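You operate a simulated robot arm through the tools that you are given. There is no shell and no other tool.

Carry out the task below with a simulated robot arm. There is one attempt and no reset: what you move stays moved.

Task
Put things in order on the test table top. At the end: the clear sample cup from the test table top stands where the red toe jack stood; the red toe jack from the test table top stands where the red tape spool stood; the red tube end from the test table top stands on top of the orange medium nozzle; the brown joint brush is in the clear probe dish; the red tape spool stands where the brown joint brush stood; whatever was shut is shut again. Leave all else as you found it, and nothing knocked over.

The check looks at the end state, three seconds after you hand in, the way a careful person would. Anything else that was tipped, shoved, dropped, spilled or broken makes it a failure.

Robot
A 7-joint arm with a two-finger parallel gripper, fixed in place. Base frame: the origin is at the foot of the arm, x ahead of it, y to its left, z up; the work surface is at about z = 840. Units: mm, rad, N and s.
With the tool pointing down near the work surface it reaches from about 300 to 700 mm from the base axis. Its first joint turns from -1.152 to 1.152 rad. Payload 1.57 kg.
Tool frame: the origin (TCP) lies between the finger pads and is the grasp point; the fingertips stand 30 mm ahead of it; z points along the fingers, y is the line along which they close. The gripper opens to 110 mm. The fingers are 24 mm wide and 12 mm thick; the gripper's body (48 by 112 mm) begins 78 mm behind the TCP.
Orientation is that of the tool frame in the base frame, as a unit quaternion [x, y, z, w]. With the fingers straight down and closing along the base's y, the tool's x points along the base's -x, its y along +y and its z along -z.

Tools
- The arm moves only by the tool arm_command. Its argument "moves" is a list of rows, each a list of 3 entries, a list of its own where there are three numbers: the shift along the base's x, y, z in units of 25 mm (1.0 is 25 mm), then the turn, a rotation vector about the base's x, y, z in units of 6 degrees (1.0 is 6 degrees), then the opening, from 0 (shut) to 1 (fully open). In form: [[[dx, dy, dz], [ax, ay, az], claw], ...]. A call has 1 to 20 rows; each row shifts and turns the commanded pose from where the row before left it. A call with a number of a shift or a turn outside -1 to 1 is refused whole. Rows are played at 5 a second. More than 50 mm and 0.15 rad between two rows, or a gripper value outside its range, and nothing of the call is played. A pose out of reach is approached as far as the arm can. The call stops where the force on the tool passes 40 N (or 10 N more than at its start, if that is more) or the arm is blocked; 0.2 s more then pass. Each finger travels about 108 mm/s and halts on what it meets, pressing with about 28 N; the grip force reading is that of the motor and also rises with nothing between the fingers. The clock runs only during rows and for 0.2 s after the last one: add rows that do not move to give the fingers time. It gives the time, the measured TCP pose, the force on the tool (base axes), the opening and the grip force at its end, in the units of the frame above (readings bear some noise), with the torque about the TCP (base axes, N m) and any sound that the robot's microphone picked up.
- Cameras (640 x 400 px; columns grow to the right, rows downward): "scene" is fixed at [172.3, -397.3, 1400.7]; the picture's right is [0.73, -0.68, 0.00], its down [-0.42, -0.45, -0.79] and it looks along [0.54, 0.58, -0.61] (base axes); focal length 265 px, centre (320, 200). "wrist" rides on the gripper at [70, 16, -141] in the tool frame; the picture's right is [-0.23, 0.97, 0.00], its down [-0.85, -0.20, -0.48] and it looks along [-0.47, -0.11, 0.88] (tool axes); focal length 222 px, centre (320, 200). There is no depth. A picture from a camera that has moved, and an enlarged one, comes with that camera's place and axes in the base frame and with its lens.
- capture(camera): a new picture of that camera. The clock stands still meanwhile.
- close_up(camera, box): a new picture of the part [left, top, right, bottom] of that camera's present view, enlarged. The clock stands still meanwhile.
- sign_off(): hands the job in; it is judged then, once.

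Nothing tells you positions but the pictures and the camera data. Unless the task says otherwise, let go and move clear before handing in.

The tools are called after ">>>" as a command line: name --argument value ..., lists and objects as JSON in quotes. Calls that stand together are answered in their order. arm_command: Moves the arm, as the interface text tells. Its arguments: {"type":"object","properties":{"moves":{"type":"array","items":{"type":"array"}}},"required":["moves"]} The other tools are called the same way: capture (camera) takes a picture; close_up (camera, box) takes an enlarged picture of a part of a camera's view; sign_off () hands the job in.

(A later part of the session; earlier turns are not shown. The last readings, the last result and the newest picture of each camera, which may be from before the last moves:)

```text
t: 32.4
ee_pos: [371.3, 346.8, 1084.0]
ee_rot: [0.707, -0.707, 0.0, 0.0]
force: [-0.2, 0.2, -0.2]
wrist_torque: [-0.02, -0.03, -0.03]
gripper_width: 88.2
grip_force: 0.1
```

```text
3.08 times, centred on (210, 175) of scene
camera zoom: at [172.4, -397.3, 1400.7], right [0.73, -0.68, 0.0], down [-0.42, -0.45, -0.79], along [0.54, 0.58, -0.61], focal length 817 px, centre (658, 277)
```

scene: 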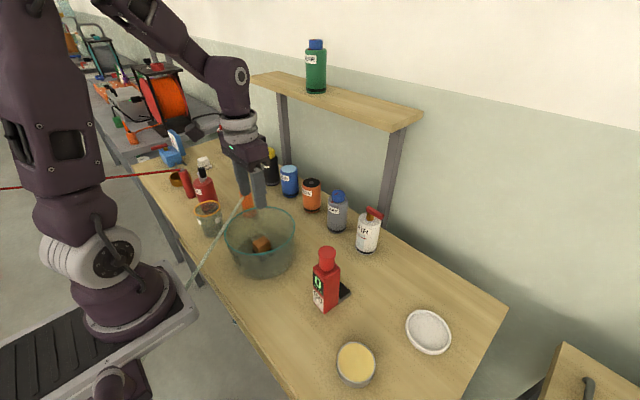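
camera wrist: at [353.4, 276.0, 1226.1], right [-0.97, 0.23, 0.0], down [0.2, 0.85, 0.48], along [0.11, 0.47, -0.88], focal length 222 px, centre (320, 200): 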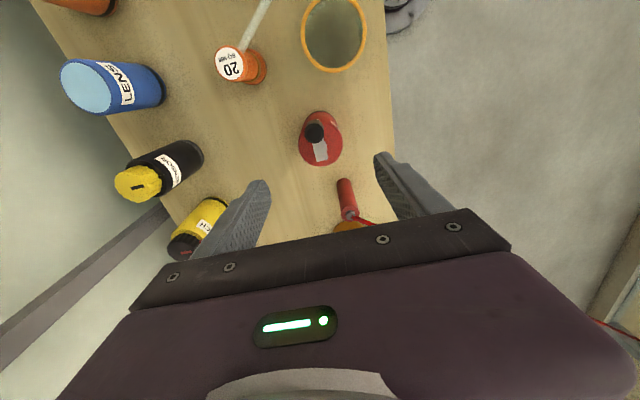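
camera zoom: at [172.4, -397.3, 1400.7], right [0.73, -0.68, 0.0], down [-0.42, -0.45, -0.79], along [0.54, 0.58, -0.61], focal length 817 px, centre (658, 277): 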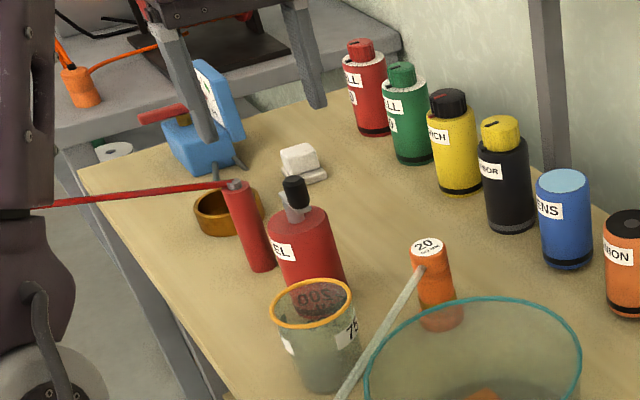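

>>> close_up --camera "wrist" --box '[270, 90, 370, 190]'

>>> close_up --camera "wrist" --box '[200, 0, 380, 100]'

```text
4.00 times, centred on (320, 140) of wrist
camera zoom: at [353.4, 276.0, 1226.1], right [-0.97, 0.23, 0.0], down [0.2, 0.85, 0.48], along [0.11, 0.47, -0.88], focal length 888 px, centre (320, 440)
```

zoom: 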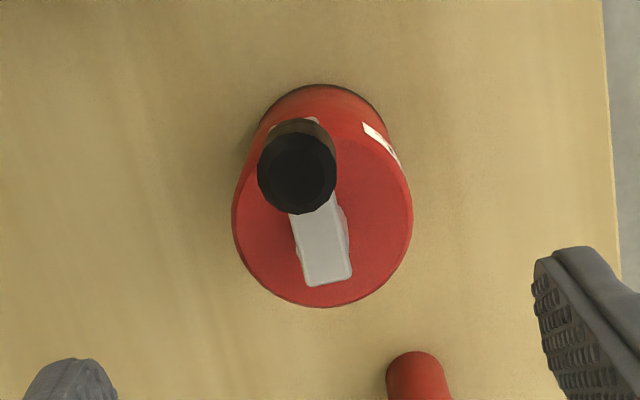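

```text
3.56 times, centred on (290, 50) of wrist
camera zoom: at [353.4, 276.0, 1226.1], right [-0.97, 0.23, 0.0], down [0.2, 0.85, 0.48], along [0.11, 0.47, -0.88], focal length 790 px, centre (427, 733)
```

zoom: 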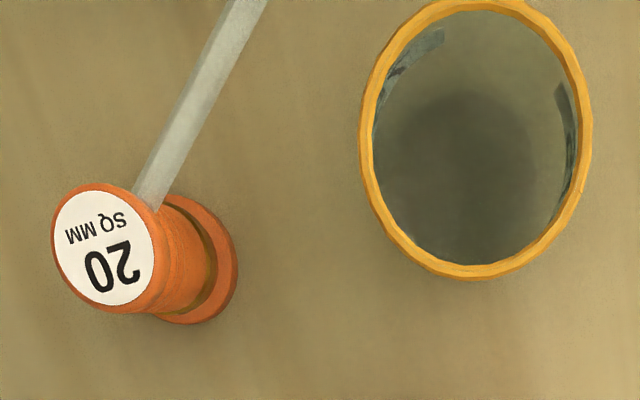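

The spool axis is at about (370.5, 350). I'll descend to z≈936, keeping the palm above the knob, and close on the body.

>>> arm_command --moves '[[[0, 0.1, -0.6], [0, 0, 0], 0.8], [[0, 0, -1], [0, 0, 0], 0.8], [[0, 0, -1], [0, 0, 0], 0.8], [[0, 0, -1], [0, 0, 0], 0.8], [[0, 0, -1], [0, 0, 0], 0.8], [[0, 0, -0.8], [0, 0, 0], 0.8], [[0, 0, 0], [0, 0, 0], 0.8]]'

>>> capture --camera "wrist"

>>> close_up --camera "scene" --box '[150, 120, 270, 240]'

```text
t: 34.0
ee_pos: [371.1, 348.6, 949.1]
ee_rot: [-0.707, 0.707, 0.0, 0.0]
force: [0.3, -0.5, 0.1]
wrist_torque: [-0.02, 0.0, 0.02]
gripper_width: 87.9
grip_force: 0.0
```

```text
taken
camera wrist: at [353.8, 277.5, 1091.8], right [-0.97, 0.23, 0.0], down [0.2, 0.85, 0.48], along [0.11, 0.47, -0.88], focal length 222 px, centre (320, 200)
```

wrist: 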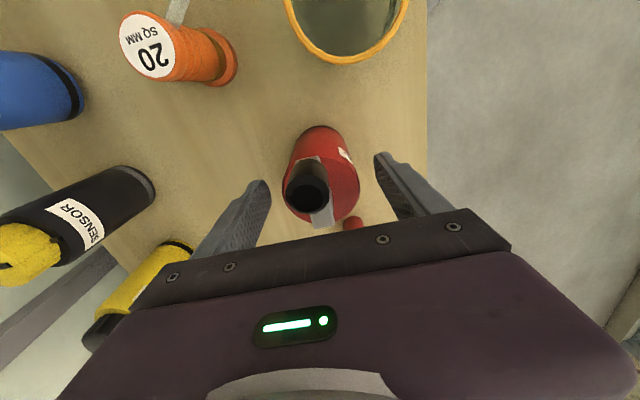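

```text
3.33 times, centred on (210, 180) of scene
camera zoom: at [172.4, -397.3, 1400.7], right [0.73, -0.68, 0.0], down [-0.42, -0.45, -0.79], along [0.54, 0.58, -0.61], focal length 885 px, centre (687, 267)
```

zoom: 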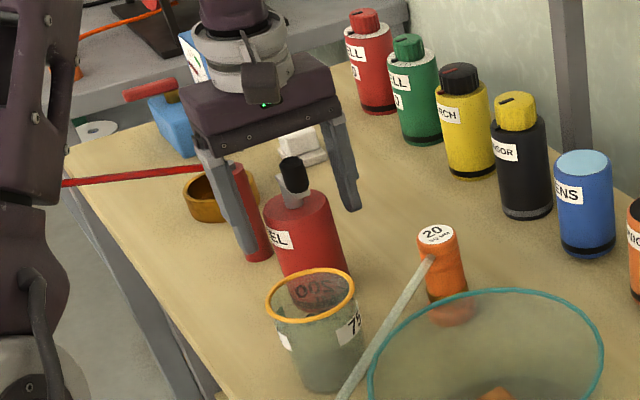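

>>> arm_command --moves '[[[0, 0, -0.3], [0, 0, 0], 0.8], [[0, 0, -0.25], [0, 0, 0], 0.8], [[0, 0, 0], [0, 0, 0], 0.7], [[0, 0, 0], [0, 0, 0], 0.6], [[0, 0, 0], [0, 0, 0], 0.5], [[0, 0, 0], [0, 0, 0], 0.4], [[0, 0, 0], [0, 0, 0], 0.2], [[0, 0, 0], [0, 0, 0], 0.0], [[0, 0, 0], [0, 0, 0], 0.0]]'

>>> capture --camera "wrist"

>>> close_up --camera "scene" --box '[150, 120, 270, 240]'

```text
t: 36.0
ee_pos: [369.9, 348.9, 935.5]
ee_rot: [0.707, -0.707, -0.001, 0.0]
force: [0.5, -0.5, 0.1]
wrist_torque: [-0.03, -0.04, 0.01]
gripper_width: 57.3
grip_force: 28.3
```

```text
taken
camera wrist: at [353.3, 277.6, 1077.8], right [-0.97, 0.23, 0.0], down [0.2, 0.85, 0.48], along [0.11, 0.47, -0.88], focal length 222 px, centre (320, 200)
```

wrist: 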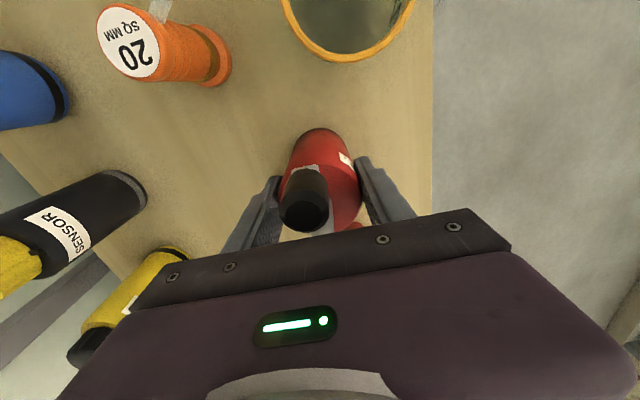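

```text
3.33 times, centred on (210, 180) of scene
camera zoom: at [172.4, -397.3, 1400.7], right [0.73, -0.68, 0.0], down [-0.42, -0.45, -0.79], along [0.54, 0.58, -0.61], focal length 885 px, centre (687, 267)
```

zoom: 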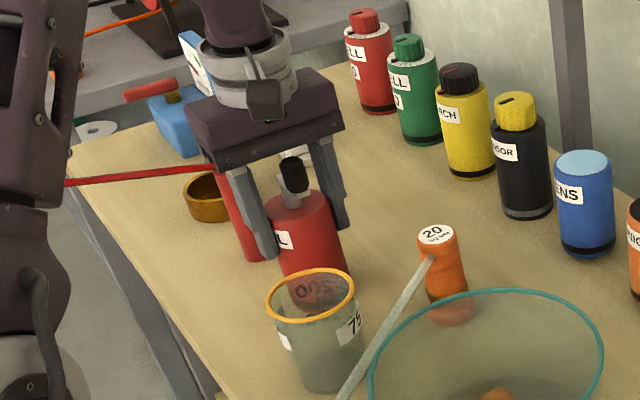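

>>> arm_command --moves '[[[0, 0, 0.2], [0, 0, 0], 0], [[0, 0, 0.4], [0, 0, 0], 0], [[0, 0, 0.4], [0, 0, 0], 0], [[0, 0, 0], [0, 0, 0], 0], [[0, 0, 0], [0, 0, 0], 0]]'

>>> close_up --camera "scene" --box '[150, 120, 270, 240]'

```text
t: 37.2
ee_pos: [369.3, 349.5, 962.4]
ee_rot: [0.707, -0.707, -0.001, 0.0]
force: [-0.8, 0.0, -0.9]
wrist_torque: [-0.02, 0.03, 0.03]
gripper_width: 56.9
grip_force: 27.8
```

```text
3.33 times, centred on (210, 180) of scene
camera zoom: at [172.4, -397.3, 1400.7], right [0.73, -0.68, 0.0], down [-0.42, -0.45, -0.79], along [0.54, 0.58, -0.61], focal length 885 px, centre (687, 267)
```

zoom: 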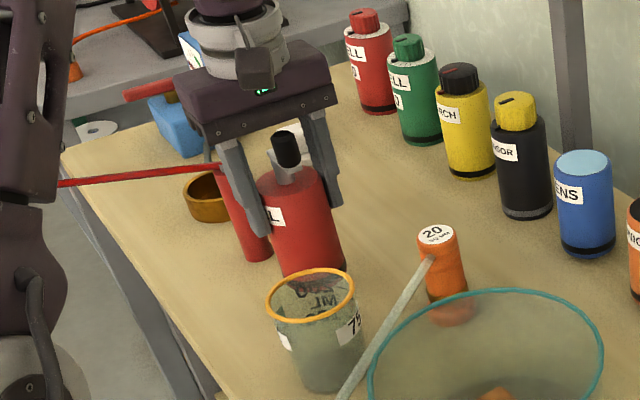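

The spool lifted cleanly. I'll raise it and carry it over the nozzle area, then past the jack on the far side, to the white dish.

>>> arm_command --moves '[[[0, 0, 1], [0, 0, 0], 0], [[0, 0, 1], [0, 0, 0], 0], [[0, 0, 1], [0, 0, 0], 0], [[0, 0, 1], [0, 0, 0], 0], [[0.2, -0.5, 0.4], [0, 0, 0], 0], [[0.4, -1, 0], [0, 0, 0], 0], [[0.4, -1, 0], [0, 0, 0], 0], [[0.4, -1, 0], [0, 0, 0], 0], [[0.4, -1, 0], [0, 0, 0], 0], [[0.4, -1, 0], [0, 0, 0], 0], [[0.4, -1, 0], [0, 0, 0], 0], [[0.4, -1, 0], [0, 0, 0], 0], [[0.4, -1, 0], [0, 0, 0], 0], [[0.4, -1, 0], [0, 0, 0], 0], [[0.4, -1, 0], [0, 0, 0], 0], [[0.4, -1, 0], [0, 0, 0], 0], [[0.4, -1, 0], [0, 0, 0], 0], [[0.4, -1, 0], [0, 0, 0], 0], [[0.2, -1, 0], [0, 0, 0], 0], [[0, 0, 0], [0, 0, 0], 0]]'

>>> capture --camera "scene"

>>> capture --camera "wrist"

```text
t: 41.4
ee_pos: [510.2, -13.9, 1075.6]
ee_rot: [-0.707, 0.707, -0.001, 0.0]
force: [0.7, -0.5, -1.4]
wrist_torque: [0.01, 0.02, 0.0]
gripper_width: 57.3
grip_force: 27.8
```

```text
taken
```

scene: 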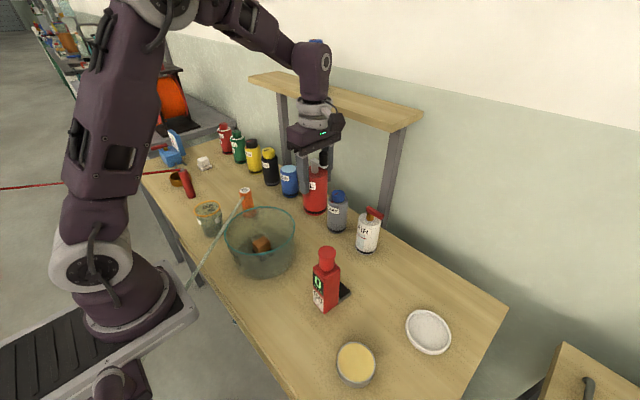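

```text
taken
camera wrist: at [494.6, -85.2, 1215.9], right [-0.97, 0.23, 0.0], down [0.2, 0.85, 0.48], along [0.11, 0.47, -0.88], focal length 222 px, centre (320, 200)
```

wrist: 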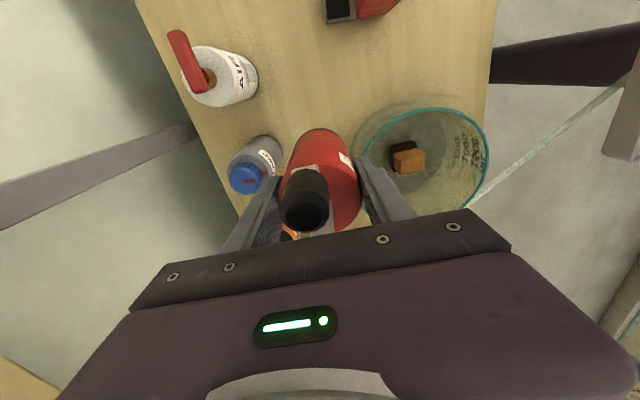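

>>> arm_command --moves '[[[0, -1, 0], [0, 0, 0], 0], [[0, -1, 0], [0, 0, 0], 0], [[0, -1, 0], [0, 0, 0], 0], [[0, -1, 0], [0, 0, 0], 0], [[0, -1, 0], [0, 0, 0], 0], [[0, -1, 0], [0, 0, 0], 0], [[0, -1, 0], [0, 0, 0], 0], [[0, -1, 0], [0, 0, 0], 0], [[0, -1, 0], [0, 0, 0], 0], [[0, -1, -0.3], [0, 0, 0], 0], [[0.1, -1, -0.5], [0, 0, 0], 0], [[0.1, -1, -0.5], [0, 0, 0], 0], [[0.1, -1, -0.5], [0, 0, 0], 0], [[0, -0.55, 0], [0, 0, 0], 0], [[0, 0, 0], [0, 0, 0], 0], [[0, 0, 0], [0, 0, 0], 0]]'

>>> capture --camera "scene"

>>> capture --camera "wrist"

```text
t: 44.8
ee_pos: [516.9, -349.6, 1024.8]
ee_rot: [0.707, -0.707, 0.0, 0.001]
force: [-0.4, -0.2, -1.5]
wrist_torque: [-0.02, 0.02, -0.02]
gripper_width: 57.3
grip_force: 28.0
```

```text
taken
```

scene: 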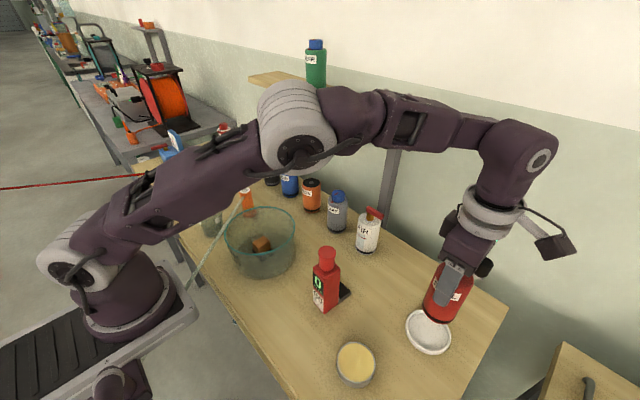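

```text
taken
camera wrist: at [500.5, -422.5, 1166.8], right [-0.97, 0.23, 0.0], down [0.2, 0.85, 0.48], along [0.11, 0.47, -0.88], focal length 222 px, centre (320, 200)
```

wrist: 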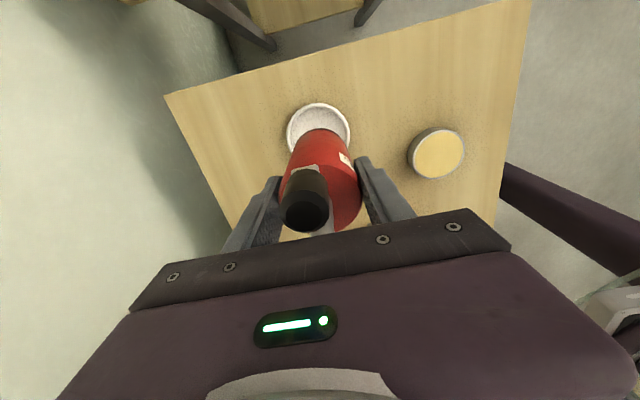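

The spool is right over the dish. I'll lower it in stages and feel for contact with the dish floor.

>>> arm_command --moves '[[[0, 0, -0.6], [0, 0, 0], 0], [[0, 0, -0.8], [0, 0, 0], 0], [[0, 0, -0.8], [0, 0, 0], 0], [[0, 0, -0.5], [0, 0, 0], 0], [[0, 0, -0.3], [0, 0, 0], 0], [[0, 0, 0], [0, 0, 0], 0]]'

>>> close_up --camera "scene" --box '[370, 240, 500, 370]'

>>> capture --camera "wrist"

```text
t: 46.2
ee_pos: [519.7, -351.3, 951.3]
ee_rot: [-0.707, 0.707, 0.001, 0.0]
force: [0.2, -0.4, -1.9]
wrist_torque: [-0.03, -0.01, 0.0]
gripper_width: 57.0
grip_force: 28.5
```

```text
3.08 times, centred on (435, 305) of scene
camera zoom: at [172.4, -397.4, 1400.7], right [0.73, -0.68, 0.0], down [-0.42, -0.45, -0.79], along [0.54, 0.58, -0.61], focal length 817 px, centre (-34, -123)
```

zoom: 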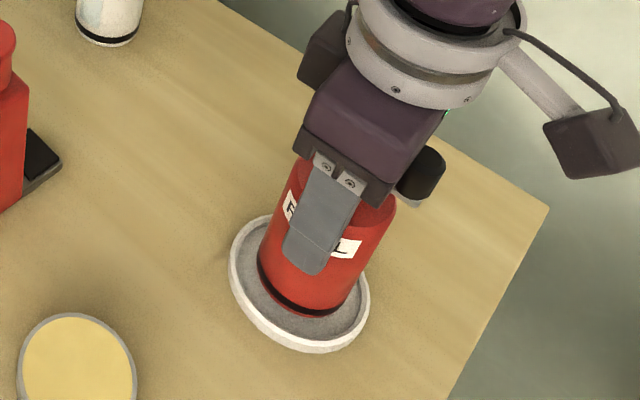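

```text
taken
camera wrist: at [501.4, -423.0, 1092.6], right [-0.97, 0.23, 0.0], down [0.2, 0.85, 0.48], along [0.11, 0.47, -0.88], focal length 222 px, centre (320, 200)
```

wrist: 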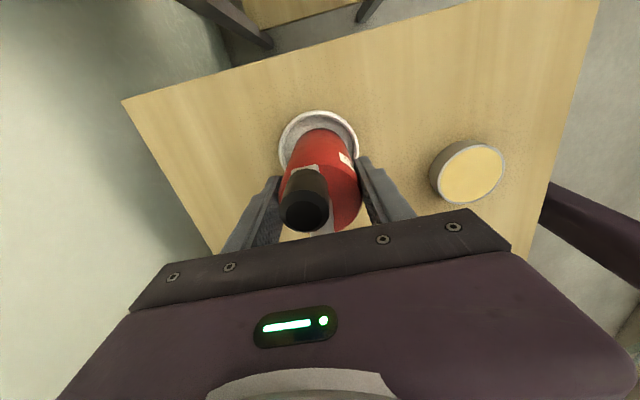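

>>> arm_command --moves '[[[0, 0, -0.1], [0, 0, 0], 0], [[0, 0, -0.1], [0, 0, 0], 0], [[0, 0, -0.06], [0, 0, 0], 0], [[0, 0, 0], [0, 0, 0], 0]]'

>>> arm_command --moves '[[[0, 0, -0.06], [0, 0, 0], 0], [[0, 0, 0], [0, 0, 0], 0]]'

>>> arm_command --moves '[[[0, 0, -0.04], [0, 0, 0], 0], [[0, 0, 0], [0, 0, 0], 0]]'

```text
t: 47.2
ee_pos: [517.3, -351.2, 944.4]
ee_rot: [0.707, -0.707, 0.0, 0.0]
force: [0.3, -0.1, -1.0]
wrist_torque: [0.0, 0.03, 0.0]
gripper_width: 57.1
grip_force: 27.9
```

```text
t: 47.8
ee_pos: [518.8, -350.7, 943.1]
ee_rot: [-0.707, 0.707, 0.0, 0.0]
force: [-0.1, 0.2, -1.5]
wrist_torque: [0.0, -0.01, 0.0]
gripper_width: 57.1
grip_force: 27.8
```

```text
t: 48.4
ee_pos: [516.2, -351.8, 942.1]
ee_rot: [-0.707, 0.708, 0.0, 0.0]
force: [-0.5, -0.1, -2.1]
wrist_torque: [-0.01, -0.06, -0.01]
gripper_width: 57.3
grip_force: 28.3
```

>>> arm_command --moves '[[[0, 0, -0.04], [0, 0, 0], 0], [[0, 0, 0], [0, 0, 0], 0]]'

>>> arm_command --moves '[[[0, 0, -0.04], [0, 0, 0], 0], [[0, 0, 0], [0, 0, 0], 0]]'

```text
t: 49.0
ee_pos: [516.4, -350.8, 941.3]
ee_rot: [-0.707, 0.707, -0.001, 0.0]
force: [0.4, 0.1, -2.1]
wrist_torque: [0.02, 0.03, 0.03]
gripper_width: 57.3
grip_force: 28.0
```

```text
t: 49.6
ee_pos: [516.6, -350.7, 940.5]
ee_rot: [-0.707, 0.707, 0.0, 0.0]
force: [-0.4, 0.9, -1.4]
wrist_torque: [0.01, 0.02, 0.0]
gripper_width: 57.3
grip_force: 28.3
```

>>> arm_command --moves '[[[0, 0, -0.04], [0, 0, 0], 0], [[0, 0, 0], [0, 0, 0], 0]]'

>>> arm_command --moves '[[[0, 0, -0.04], [0, 0, 0], 0], [[0, 0, 0], [0, 0, 0], 0]]'

```text
t: 50.2
ee_pos: [519.3, -351.9, 939.9]
ee_rot: [0.707, -0.707, 0.0, 0.0]
force: [-1.6, 0.3, 2.9]
wrist_torque: [0.08, 0.14, -0.02]
gripper_width: 57.1
grip_force: 28.0
```

```text
t: 50.8
ee_pos: [517.3, -351.6, 939.5]
ee_rot: [0.707, -0.707, 0.0, 0.0]
force: [-3.7, 1.9, 19.1]
wrist_torque: [0.24, 0.44, 0.03]
gripper_width: 57.2
grip_force: 28.5
```

The spool is resting on the dish floor (19 N). I'll ease off slightly, release and rise.

>>> arm_command --moves '[[[0, 0, 0.03], [0, 0, 0], 0], [[0, 0, 0], [0, 0, 0], 0.45], [[0, 0, 0], [0, 0, 0], 0.6], [[0, 0, 0], [0, 0, 0], 0.75], [[0, 0, 0], [0, 0, 0], 0.8], [[0, 0, 0], [0, 0, 0], 0.8], [[0, 0, 0.4], [0, 0, 0], 0.8], [[0, 0, 0.8], [0, 0, 0], 0.8], [[0, 0, 1], [0, 0, 0], 0.8], [[0, 0, 1], [0, 0, 0], 0.8], [[0, 0, 1], [0, 0, 0], 0.8], [[0, 0, 0], [0, 0, 0], 0.8]]'

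>>> capture --camera "scene"

>>> close_up --camera "scene" --box '[370, 240, 500, 370]'

>>> capture --camera "wrist"

```text
t: 53.4
ee_pos: [515.3, -350.6, 1043.6]
ee_rot: [0.707, -0.707, 0.0, 0.0]
force: [-0.2, 0.4, -0.7]
wrist_torque: [-0.03, -0.02, 0.02]
gripper_width: 88.2
grip_force: 0.2
```

```text
taken
```

scene: 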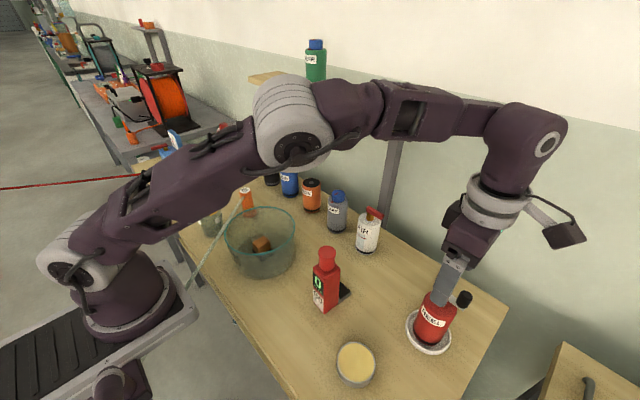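

```text
3.08 times, centred on (435, 305) of scene
camera zoom: at [172.3, -397.3, 1400.7], right [0.73, -0.68, 0.0], down [-0.42, -0.45, -0.79], along [0.54, 0.58, -0.61], focal length 817 px, centre (-34, -123)
```

zoom: 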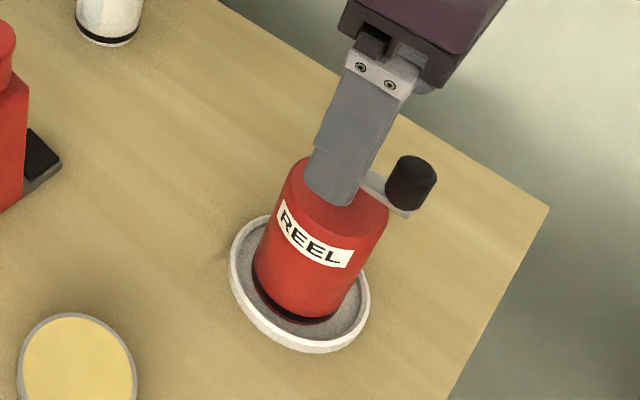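

```text
taken
camera wrist: at [498.9, -421.9, 1185.8], right [-0.97, 0.23, 0.0], down [0.2, 0.85, 0.48], along [0.11, 0.47, -0.88], focal length 222 px, centre (320, 200)
```

wrist: 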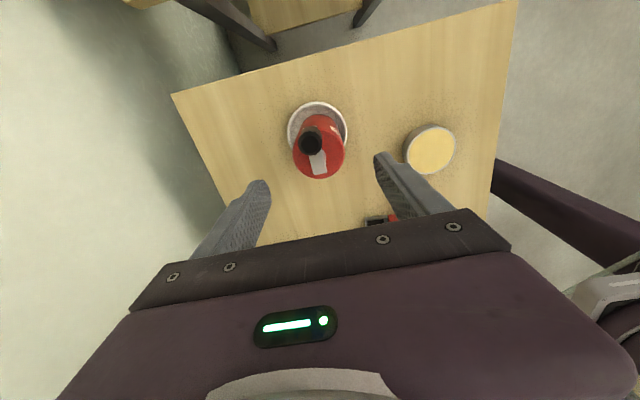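

The spool stands in the dish. Next I'll turn the gripper back and look straight down on the red toe jack.

>>> arm_command --moves '[[[0, 0, 0.87], [0, 0, 0], 0.8], [[-0.3, 0.5, 0.87], [0, 0, 0], 0.8], [[-0.3, 0.5, 0.87], [0, 0, 0], 0.8], [[-0.24, 0.44, 0], [0, 0, -1], 0.8], [[-0.24, 0.44, 0], [0, 0, -1], 0.8], [[-0.24, 0.44, 0], [0, 0, -1], 0.8], [[-0.24, 0.44, 0], [0, 0, -1], 0.8], [[-0.24, 0.44, 0], [0, 0, -1], 0.8], [[-0.24, 0.44, 0], [0, 0, -1], 0.8], [[-0.24, 0.44, 0], [0, 0, -1], 0.8], [[-0.24, 0.44, 0], [0, 0, -1], 0.8], [[-0.24, 0.44, 0], [0, 0, -1], 0.8], [[-0.24, 0.44, 0], [0, 0, -1], 0.8], [[-0.24, 0.44, 0], [0, 0, -1], 0.8], [[-0.24, 0.44, 0], [0, 0, -1], 0.8], [[-0.24, 0.44, 0], [0, 0, -1], 0.8], [[-0.24, 0.44, 0], [0, 0, -1], 0.8], [[-0.18, 0.5, 0], [0, 0, -1], 0.8], [[0, 0, 0], [0, 0, 0], 0.8]]'

>>> capture --camera "wrist"

>>> capture --camera "scene"

```text
t: 57.4
ee_pos: [413.8, -159.0, 1109.2]
ee_rot: [0.001, 1.0, 0.0, 0.0]
force: [-0.2, -0.3, -0.7]
wrist_torque: [0.0, 0.01, 0.02]
gripper_width: 87.8
grip_force: 0.0
```

```text
taken
camera wrist: at [344.2, -144.2, 1251.2], right [0.23, 0.97, 0.0], down [0.85, -0.2, 0.48], along [0.47, -0.11, -0.88], focal length 222 px, centre (320, 200)
```

wrist: 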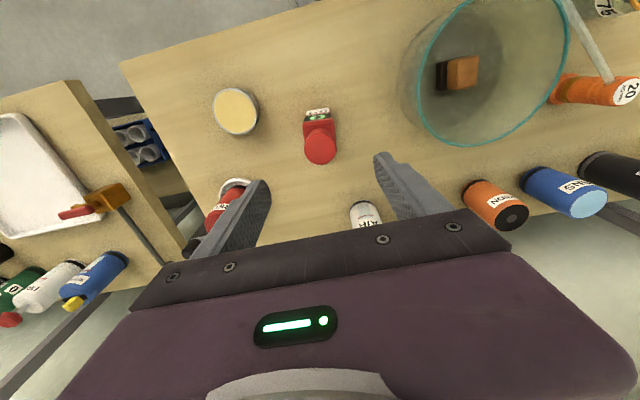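

```text
taken
```

scene: 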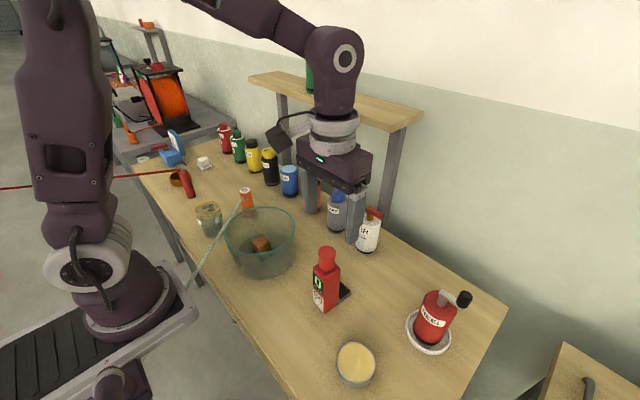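

>>> close_up --camera "wrist" --box '[280, 90, 360, 180]'

>>> close_up --camera "scene" --box '[290, 230, 370, 330]'

>>> close_up --camera "scene" --box '[180, 180, 260, 260]'

```text
4.44 times, centred on (320, 135) of wrist
camera zoom: at [344.2, -144.2, 1251.2], right [0.23, 0.97, 0.0], down [0.85, -0.2, 0.48], along [0.47, -0.11, -0.88], focal length 987 px, centre (320, 489)
```

zoom: 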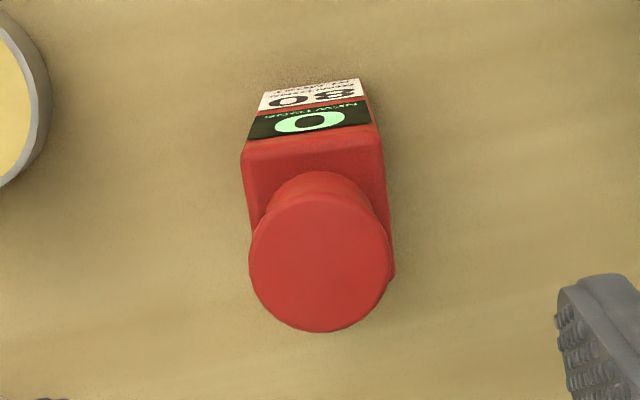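

```text
4.00 times, centred on (330, 280) of scene
camera zoom: at [172.3, -397.3, 1400.7], right [0.73, -0.68, 0.0], down [-0.42, -0.45, -0.79], along [0.54, 0.58, -0.61], focal length 1062 px, centre (280, -120)
```

zoom: 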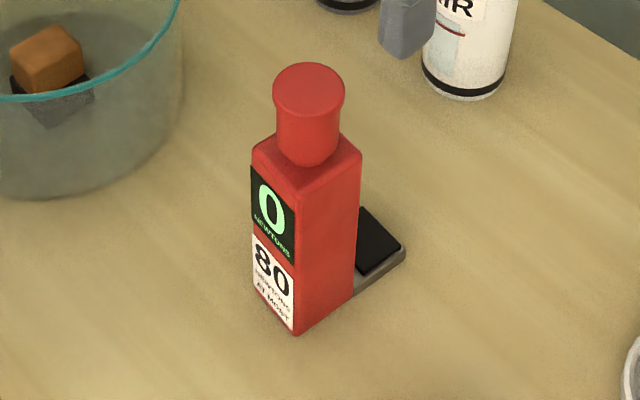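

```text
5.00 times, centred on (220, 220) of scene
camera zoom: at [172.3, -397.3, 1400.7], right [0.73, -0.68, 0.0], down [-0.42, -0.45, -0.79], along [0.54, 0.58, -0.61], focal length 1327 px, centre (820, 100)
```

zoom: 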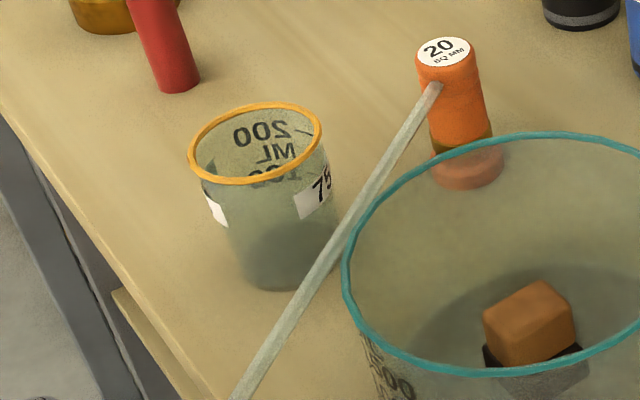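

The jack body is about 40×40 mm at (412.5, −158), turned about −4.5°. Its body top is at z≈965 and its head top at z≈1012. I'll turn the gripper to match, descend to z≈946 and grip the body.

>>> arm_command --moves '[[[-0.1, 0.06, -0.2], [0, 0, -0.75], 0.8], [[0, 0, -1], [0, 0, 0], 0.8], [[0, 0, -1], [0, 0, 0], 0.8], [[0, 0, -1], [0, 0, 0], 0.8], [[0, 0, -1], [0, 0, 0], 0.8], [[0, 0, -0.8], [0, 0, 0], 0.8], [[0, 0, 0], [0, 0, 0], 0.8]]'

>>> capture --camera "wrist"

>>> close_up --camera "scene" --box '[270, 190, 390, 330]'

```text
t: 59.0
ee_pos: [412.1, -157.2, 983.0]
ee_rot: [0.04, 0.999, 0.0, 0.001]
force: [-0.2, -0.2, -0.1]
wrist_torque: [0.01, -0.04, -0.02]
gripper_width: 87.9
grip_force: 0.0
```

```text
taken
camera wrist: at [343.9, -137.1, 1125.2], right [0.3, 0.95, 0.0], down [0.84, -0.27, 0.48], along [0.46, -0.14, -0.88], focal length 222 px, centre (320, 200)
```

wrist: 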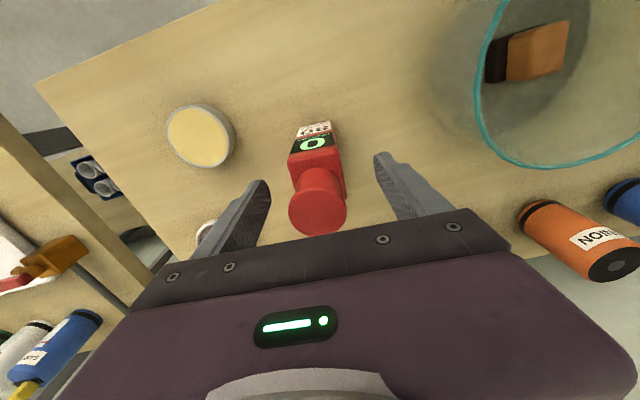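

```text
2.86 times, centred on (330, 260) of scene
camera zoom: at [172.4, -397.3, 1400.7], right [0.73, -0.68, 0.0], down [-0.42, -0.45, -0.79], along [0.54, 0.58, -0.61], focal length 758 px, centre (291, 29)
```

zoom: 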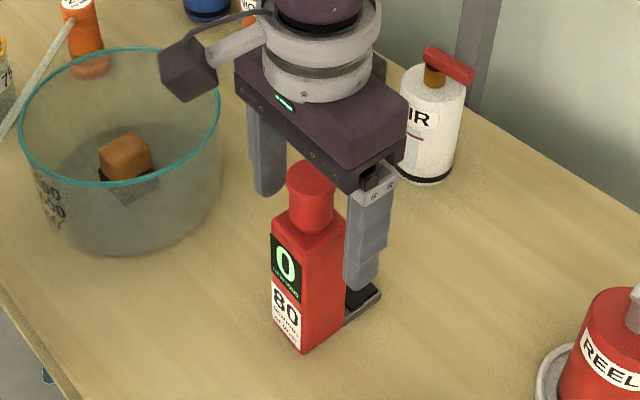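

>>> close_up --camera "wrist" --box '[240, 100, 440, 250]'

```text
2.67 times, centred on (340, 175) of wrist
camera zoom: at [343.9, -137.1, 1125.2], right [0.3, 0.95, 0.0], down [0.84, -0.27, 0.48], along [0.46, -0.14, -0.88], focal length 592 px, centre (267, 267)
```

zoom: 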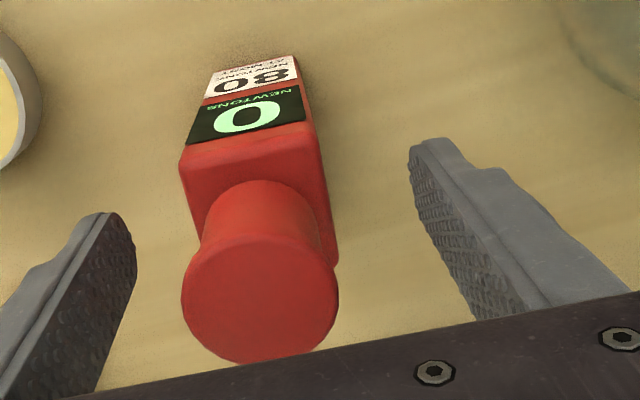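

>>> arm_command --moves '[[[0, -0.02, -0.8], [0, 0, -0.15], 0.8], [[0, 0, -0.75], [0, 0, 0], 0.8], [[0, 0, 0], [0, 0, 0], 0.65], [[0, 0, 0], [0, 0, 0], 0.5], [[0, 0, 0], [0, 0, 0], 0.4], [[0, 0, 0], [0, 0, 0], 0.3], [[0, 0, 0], [0, 0, 0], 0.1], [[0, 0, 0], [0, 0, 0], 0.0], [[0, 0, 0], [0, 0, 0], 0.0]]'

>>> capture --camera "wrist"

>>> close_up --camera "scene" --box '[270, 190, 390, 330]'

```text
t: 61.0
ee_pos: [412.5, -157.6, 947.2]
ee_rot: [0.047, 0.999, 0.0, 0.0]
force: [0.5, 0.1, -0.1]
wrist_torque: [0.0, -0.07, 0.04]
gripper_width: 39.8
grip_force: 28.0
```

```text
taken
camera wrist: at [343.2, -137.1, 1088.0], right [0.32, 0.95, 0.0], down [0.83, -0.28, 0.48], along [0.45, -0.15, -0.88], focal length 222 px, centre (320, 200)
```

wrist: 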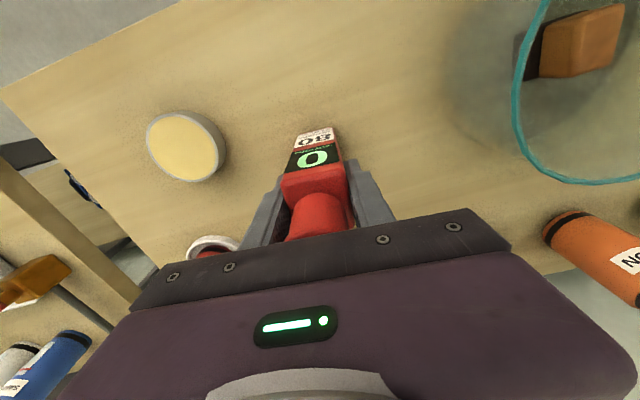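

```text
2.86 times, centred on (330, 260) of scene
camera zoom: at [172.4, -397.4, 1400.7], right [0.73, -0.68, 0.0], down [-0.42, -0.45, -0.79], along [0.54, 0.58, -0.61], focal length 758 px, centre (291, 29)
```

zoom: 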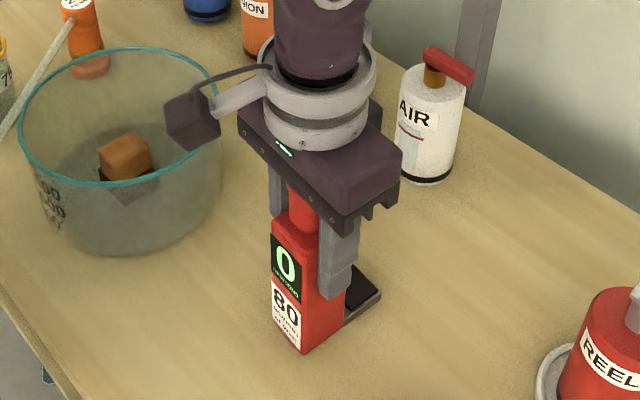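

The jack is gripped at 39.8 mm. I'll lift gently first and check.

>>> arm_command --moves '[[[0, 0, 0.2], [0, 0, 0], 0], [[0, 0, 0.4], [0, 0, 0], 0], [[0, 0, 0.6], [0, 0, 0], 0], [[0, 0, 0], [0, 0, 0], 0], [[0, 0, 0], [0, 0, 0], 0]]'

>>> close_up --camera "scene" --box '[270, 190, 390, 330]'

```text
t: 62.2
ee_pos: [412.2, -159.3, 975.6]
ee_rot: [0.047, 0.999, 0.001, 0.0]
force: [-0.2, 0.0, -4.5]
wrist_torque: [-0.03, 0.01, 0.01]
gripper_width: 39.9
grip_force: 27.8
```

```text
2.86 times, centred on (330, 260) of scene
camera zoom: at [172.4, -397.4, 1400.7], right [0.73, -0.68, 0.0], down [-0.42, -0.45, -0.79], along [0.54, 0.58, -0.61], focal length 758 px, centre (291, 29)
```

zoom: 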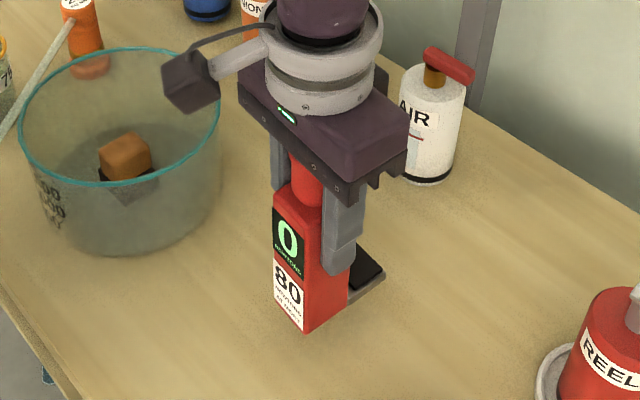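

>>> arm_command --moves '[[[0, 0, 0.9], [0, 0, 0], 0], [[0, 0, 1], [0, 0, 0], 0], [[0, 0, 1], [0, 0, 0], 0], [[0, 0.3, 0.9], [0, 0, 0], 0], [[-0.05, 0.6, 0], [0, 0, 0], 0], [[-0.08, 0.9, 0], [0, 0, 0], 0], [[-0.08, 0.9, 0], [0, 0, 0], 0], [[-0.08, 0.9, 0], [0, 0, 0], 0], [[-0.08, 0.9, 0], [0, 0, 0], 0], [[-0.08, 0.9, 0], [0, 0, 0], 0], [[-0.08, 0.9, 0], [0, 0, 0], 0], [[-0.08, 0.9, 0], [0, 0, 0], 0], [[-0.08, 0.9, 0], [0, 0, 0], 0], [[-0.08, 0.9, 0], [0, 0, 0], 0], [[-0.08, 0.9, 0], [0, 0, 0], 0], [[-0.08, 0.9, 0], [0, 0, 0], 0], [[-0.08, 0.9, 0], [0, 0, 0], 0], [[-0.08, 0.9, 0], [0, 0, 0], 0], [[0, 0, 0], [0, 0, 0], 0]]'

>>> capture --camera "scene"

>>> capture --camera "wrist"

```text
t: 66.2
ee_pos: [382.6, 155.7, 1070.1]
ee_rot: [0.047, 0.999, -0.001, 0.0]
force: [0.1, -0.6, -5.3]
wrist_torque: [0.0, 0.05, -0.01]
gripper_width: 39.7
grip_force: 27.9
```

```text
taken
```

scene: 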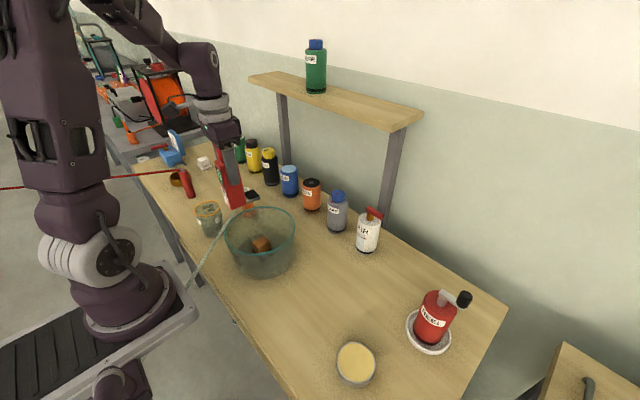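

```text
taken
camera wrist: at [315.0, 177.1, 1212.2], right [0.32, 0.95, 0.0], down [0.83, -0.28, 0.48], along [0.45, -0.15, -0.88], focal length 222 px, centre (320, 200)
```

wrist: 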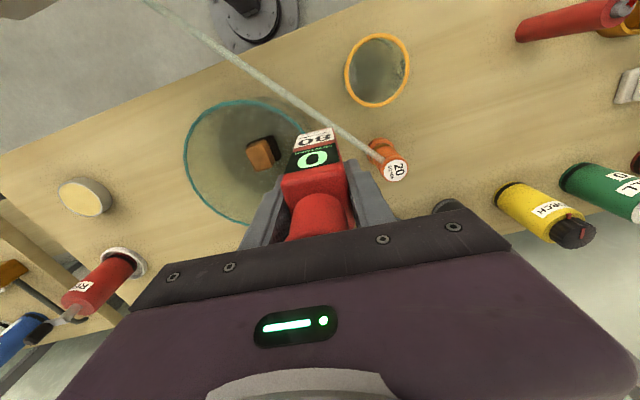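

>>> arm_command --moves '[[[-0.07, 0.7, 0], [0, 0, 0], 0], [[-0.07, 0.9, 0], [0, 0, 0], 0], [[-0.07, 0.9, 0], [0, 0, 0], 0], [[-0.07, 0.9, 0], [0, 0, 0], 0], [[-0.07, 0.9, 0], [0, 0, 0], 0], [[-0.07, 0.9, 0], [0, 0, 0], 0], [[-0.07, 0.9, 0], [0, 0, 0], 0], [[-0.07, 0.9, 0], [0, 0, 0], 0], [[-0.03, 0.72, 0], [0, 0, 0], 0], [[0, 0, 0], [0, 0, 0], 0], [[0, 0, 0], [0, 0, 0], 0]]'

>>> capture --camera "wrist"

>>> close_up --camera "scene" --box '[150, 110, 270, 240]'

```text
t: 68.6
ee_pos: [367.7, 346.9, 1071.4]
ee_rot: [0.047, 0.999, 0.0, 0.0]
force: [0.0, 1.0, -4.6]
wrist_torque: [0.01, 0.04, 0.01]
gripper_width: 39.9
grip_force: 27.8
```

```text
taken
camera wrist: at [299.6, 369.3, 1212.8], right [0.32, 0.95, 0.0], down [0.83, -0.28, 0.48], along [0.45, -0.15, -0.88], focal length 222 px, centre (320, 200)
```

wrist: 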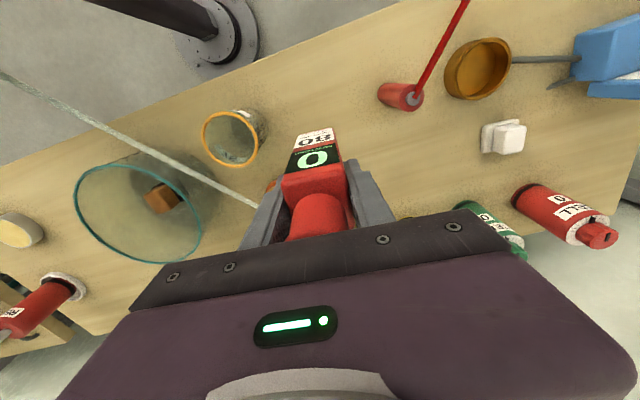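

```text
3.08 times, centred on (210, 175) of scene
camera zoom: at [172.4, -397.3, 1400.7], right [0.73, -0.68, 0.0], down [-0.42, -0.45, -0.79], along [0.54, 0.58, -0.61], focal length 817 px, centre (658, 277)
```

zoom: 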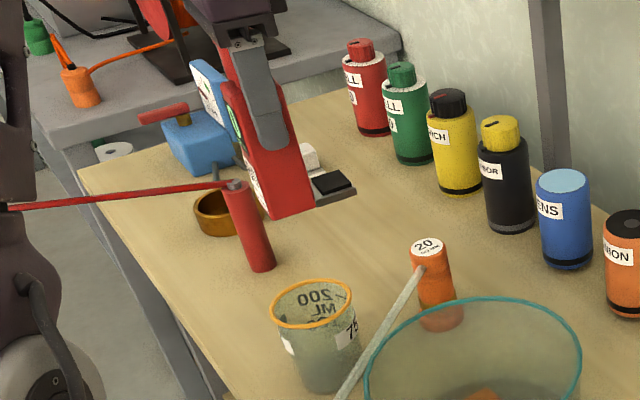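

The jack is above the spool's old spot at (370.5, 350). I'll lower it in stages.

>>> arm_command --moves '[[[0, 0, -0.6], [0, 0, 0], 0], [[0, 0, -0.9], [0, 0, 0], 0], [[0, 0, -0.9], [0, 0, 0], 0], [[0, 0, -0.9], [0, 0, 0], 0], [[0, 0, -0.8], [0, 0, 0], 0], [[0, 0, -0.4], [0, 0, 0], 0], [[0, 0, -0.2], [0, 0, 0], 0], [[0, 0, 0], [0, 0, 0], 0]]'

>>> close_up --camera "scene" --box '[150, 110, 270, 240]'

>>> arm_command --moves '[[[0, 0, -0.1], [0, 0, 0], 0], [[0, 0, 0], [0, 0, 0], 0]]'

```text
t: 70.4
ee_pos: [369.5, 348.9, 954.0]
ee_rot: [0.047, 0.999, -0.001, 0.0]
force: [0.3, -0.6, -5.1]
wrist_torque: [0.0, 0.0, 0.01]
gripper_width: 39.9
grip_force: 27.2
```

```text
3.08 times, centred on (210, 175) of scene
camera zoom: at [172.4, -397.3, 1400.7], right [0.73, -0.68, 0.0], down [-0.42, -0.45, -0.79], along [0.54, 0.58, -0.61], focal length 817 px, centre (658, 277)
```

zoom: 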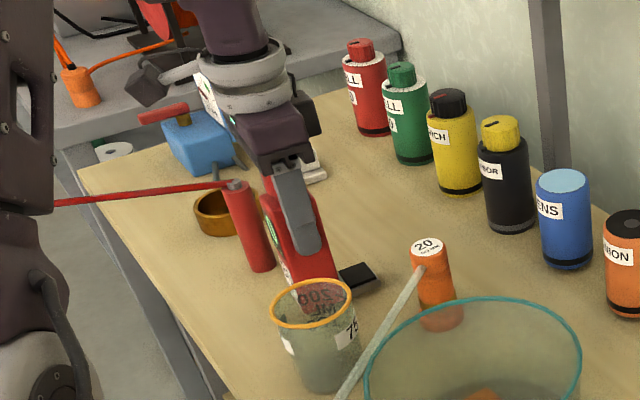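

```text
t: 71.0
ee_pos: [368.4, 349.0, 950.2]
ee_rot: [0.046, 0.999, 0.0, -0.001]
force: [0.0, -0.5, -4.7]
wrist_torque: [0.01, 0.05, 0.0]
gripper_width: 40.0
grip_force: 28.1
```

>>> arm_command --moves '[[[0, 0, -0.1], [0, 0, 0], 0], [[0, 0, 0], [0, 0, 0], 0]]'

>>> arm_command --moves '[[[0, 0, -0.05], [0, 0, 0], 0], [[0, 0, 0], [0, 0, 0], 0]]'

>>> arm_command --moves '[[[0, 0, -0.04], [0, 0, 0], 0], [[0, 0, 0], [0, 0, 0], 0]]'

```text
t: 71.6
ee_pos: [369.5, 348.9, 948.4]
ee_rot: [0.047, 0.999, 0.0, 0.0]
force: [0.2, -0.8, -4.3]
wrist_torque: [0.0, 0.03, 0.01]
gripper_width: 39.7
grip_force: 27.8
```

```text
t: 72.2
ee_pos: [368.7, 349.6, 948.2]
ee_rot: [0.047, 0.999, 0.0, 0.0]
force: [0.2, -0.1, -4.5]
wrist_torque: [-0.01, 0.04, -0.01]
gripper_width: 40.1
grip_force: 28.1
```

```text
t: 72.8
ee_pos: [369.3, 348.6, 947.8]
ee_rot: [0.047, 0.999, 0.0, 0.0]
force: [0.8, 0.8, -3.6]
wrist_torque: [0.03, 0.06, 0.02]
gripper_width: 39.9
grip_force: 27.4
```

Commanded height is now 946.5, and the force is just starting to drop. I'll take one more small step.

>>> arm_command --moves '[[[0, 0, -0.04], [0, 0, 0], 0], [[0, 0, 0], [0, 0, 0], 0]]'

```text
t: 73.4
ee_pos: [368.6, 349.1, 946.6]
ee_rot: [0.048, 0.999, 0.001, 0.001]
force: [-1.1, -2.9, 14.9]
wrist_torque: [-0.52, 0.3, -0.01]
gripper_width: 39.7
grip_force: 28.0
```

The jack has touched the table. I'll ease off, open and rise clear.

>>> arm_command --moves '[[[0, 0, 0.02], [0, 0, 0], 0], [[0, 0, 0], [0, 0, 0], 0.4], [[0, 0, 0], [0, 0, 0], 0.5], [[0, 0, 0], [0, 0, 0], 0.65], [[0, 0, 0], [0, 0, 0], 0.8], [[0, 0, 0], [0, 0, 0], 0.8], [[0, 0, 0.4], [0, 0, 0], 0.8], [[0, 0, 0.8], [0, 0, 0], 0.8], [[0, 0, 1], [0, 0, 0], 0.8], [[0, 0, 1], [0, 0, 0], 0.8], [[0, 0, 1], [0, 0, 0], 0.8], [[0, 0, 1], [0, 0, 0], 0.8], [[0, 0, 0], [0, 0, 0], 0.8]]'

>>> capture --camera "wrist"

>>> close_up --camera "scene" --box '[150, 110, 270, 240]'

```text
t: 76.2
ee_pos: [367.4, 346.9, 1074.4]
ee_rot: [0.047, 0.999, 0.0, 0.0]
force: [-0.8, 0.6, -0.5]
wrist_torque: [-0.02, 0.01, 0.02]
gripper_width: 88.3
grip_force: 0.0
```

```text
taken
camera wrist: at [300.1, 369.3, 1216.5], right [0.32, 0.95, 0.0], down [0.83, -0.28, 0.48], along [0.45, -0.15, -0.88], focal length 222 px, centre (320, 200)
```

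wrist: 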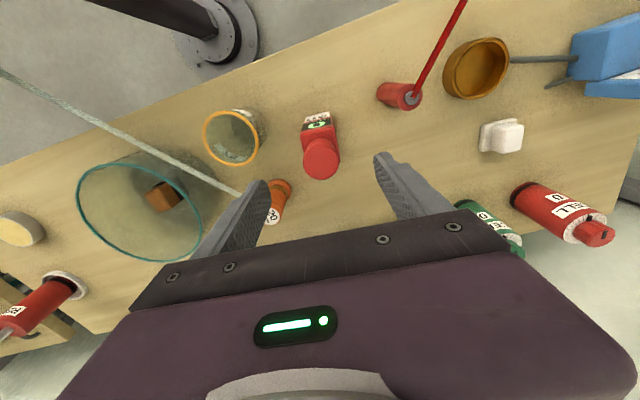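

```text
3.08 times, centred on (210, 175) of scene
camera zoom: at [172.3, -397.4, 1400.7], right [0.73, -0.68, 0.0], down [-0.42, -0.45, -0.79], along [0.54, 0.58, -0.61], focal length 817 px, centre (658, 277)
```

zoom: 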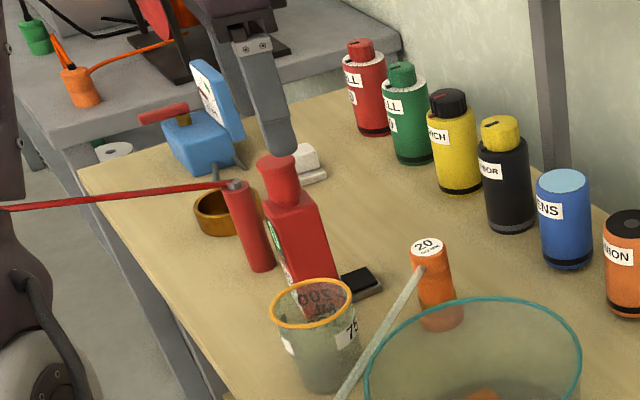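

The jack is standing at the spool's old spot. Next is the clear sample cup near (322, 232), close to the grey line, so I'll turn the gripper to about −45° to keep the fingers away from that line.

>>> arm_command --moves '[[[0, 0, 0.6], [0, 0, 0], 0.8], [[-0.28, -0.67, 0], [0, 0, -0.94], 0.9], [[-0.28, -0.67, 0], [0, 0, -0.94], 1], [[-0.28, -0.67, 0], [0, 0, -0.94], 1], [[-0.28, -0.67, 0], [0, 0, -0.94], 1], [[-0.28, -0.67, 0], [0, 0, -0.94], 1], [[-0.28, -0.67, 0], [0, 0, -0.94], 1], [[-0.28, -0.67, 0], [0, 0, -0.94], 1], [[0, 0, 0], [0, 0, 0], 1], [[0, 0, 0], [0, 0, 0], 1]]'

>>> capture --camera "wrist"

>>> close_up --camera "wrist" --box '[250, 60, 410, 190]'

>>> close_up --camera "scene" --box '[170, 180, 260, 260]'

```text
t: 78.4
ee_pos: [320.7, 231.4, 1090.7]
ee_rot: [0.382, 0.924, 0.0, 0.0]
force: [-0.5, 0.7, 0.4]
wrist_torque: [0.01, -0.01, 0.0]
gripper_width: 110.3
grip_force: 0.1
```

```text
taken
camera wrist: at [281.9, 290.7, 1232.7], right [0.85, 0.53, 0.0], down [0.46, -0.75, 0.48], along [0.25, -0.41, -0.88], focal length 222 px, centre (320, 200)
```

wrist: 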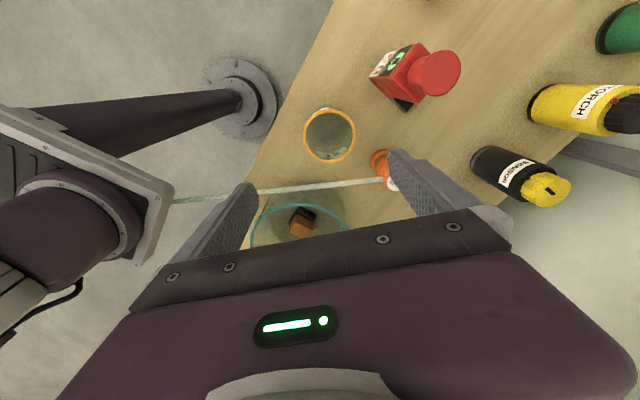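

```text
3.08 times, centred on (330, 125) of wrist
camera zoom: at [281.9, 290.7, 1232.7], right [0.85, 0.53, 0.0], down [0.46, -0.75, 0.48], along [0.25, -0.41, -0.88], focal length 684 px, centre (289, 431)
```

zoom: 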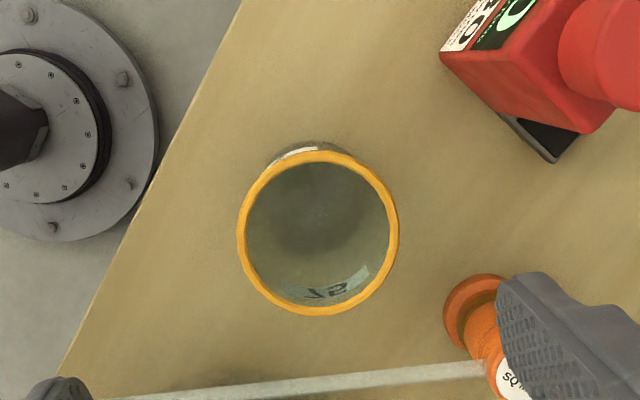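

```text
5.00 times, centred on (215, 220) of scene
camera zoom: at [172.3, -397.4, 1400.7], right [0.73, -0.68, 0.0], down [-0.42, -0.45, -0.79], along [0.54, 0.58, -0.61], focal length 1327 px, centre (845, 100)
```

zoom: 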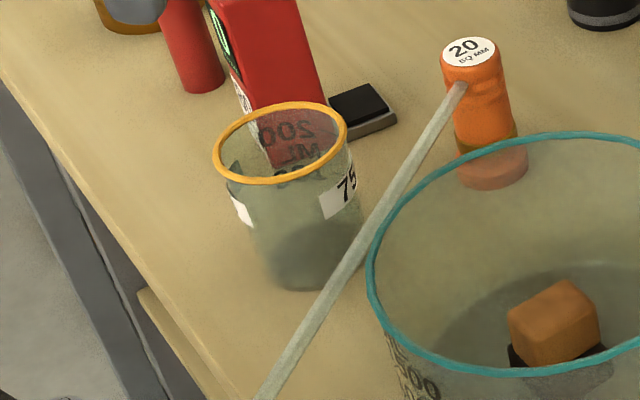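

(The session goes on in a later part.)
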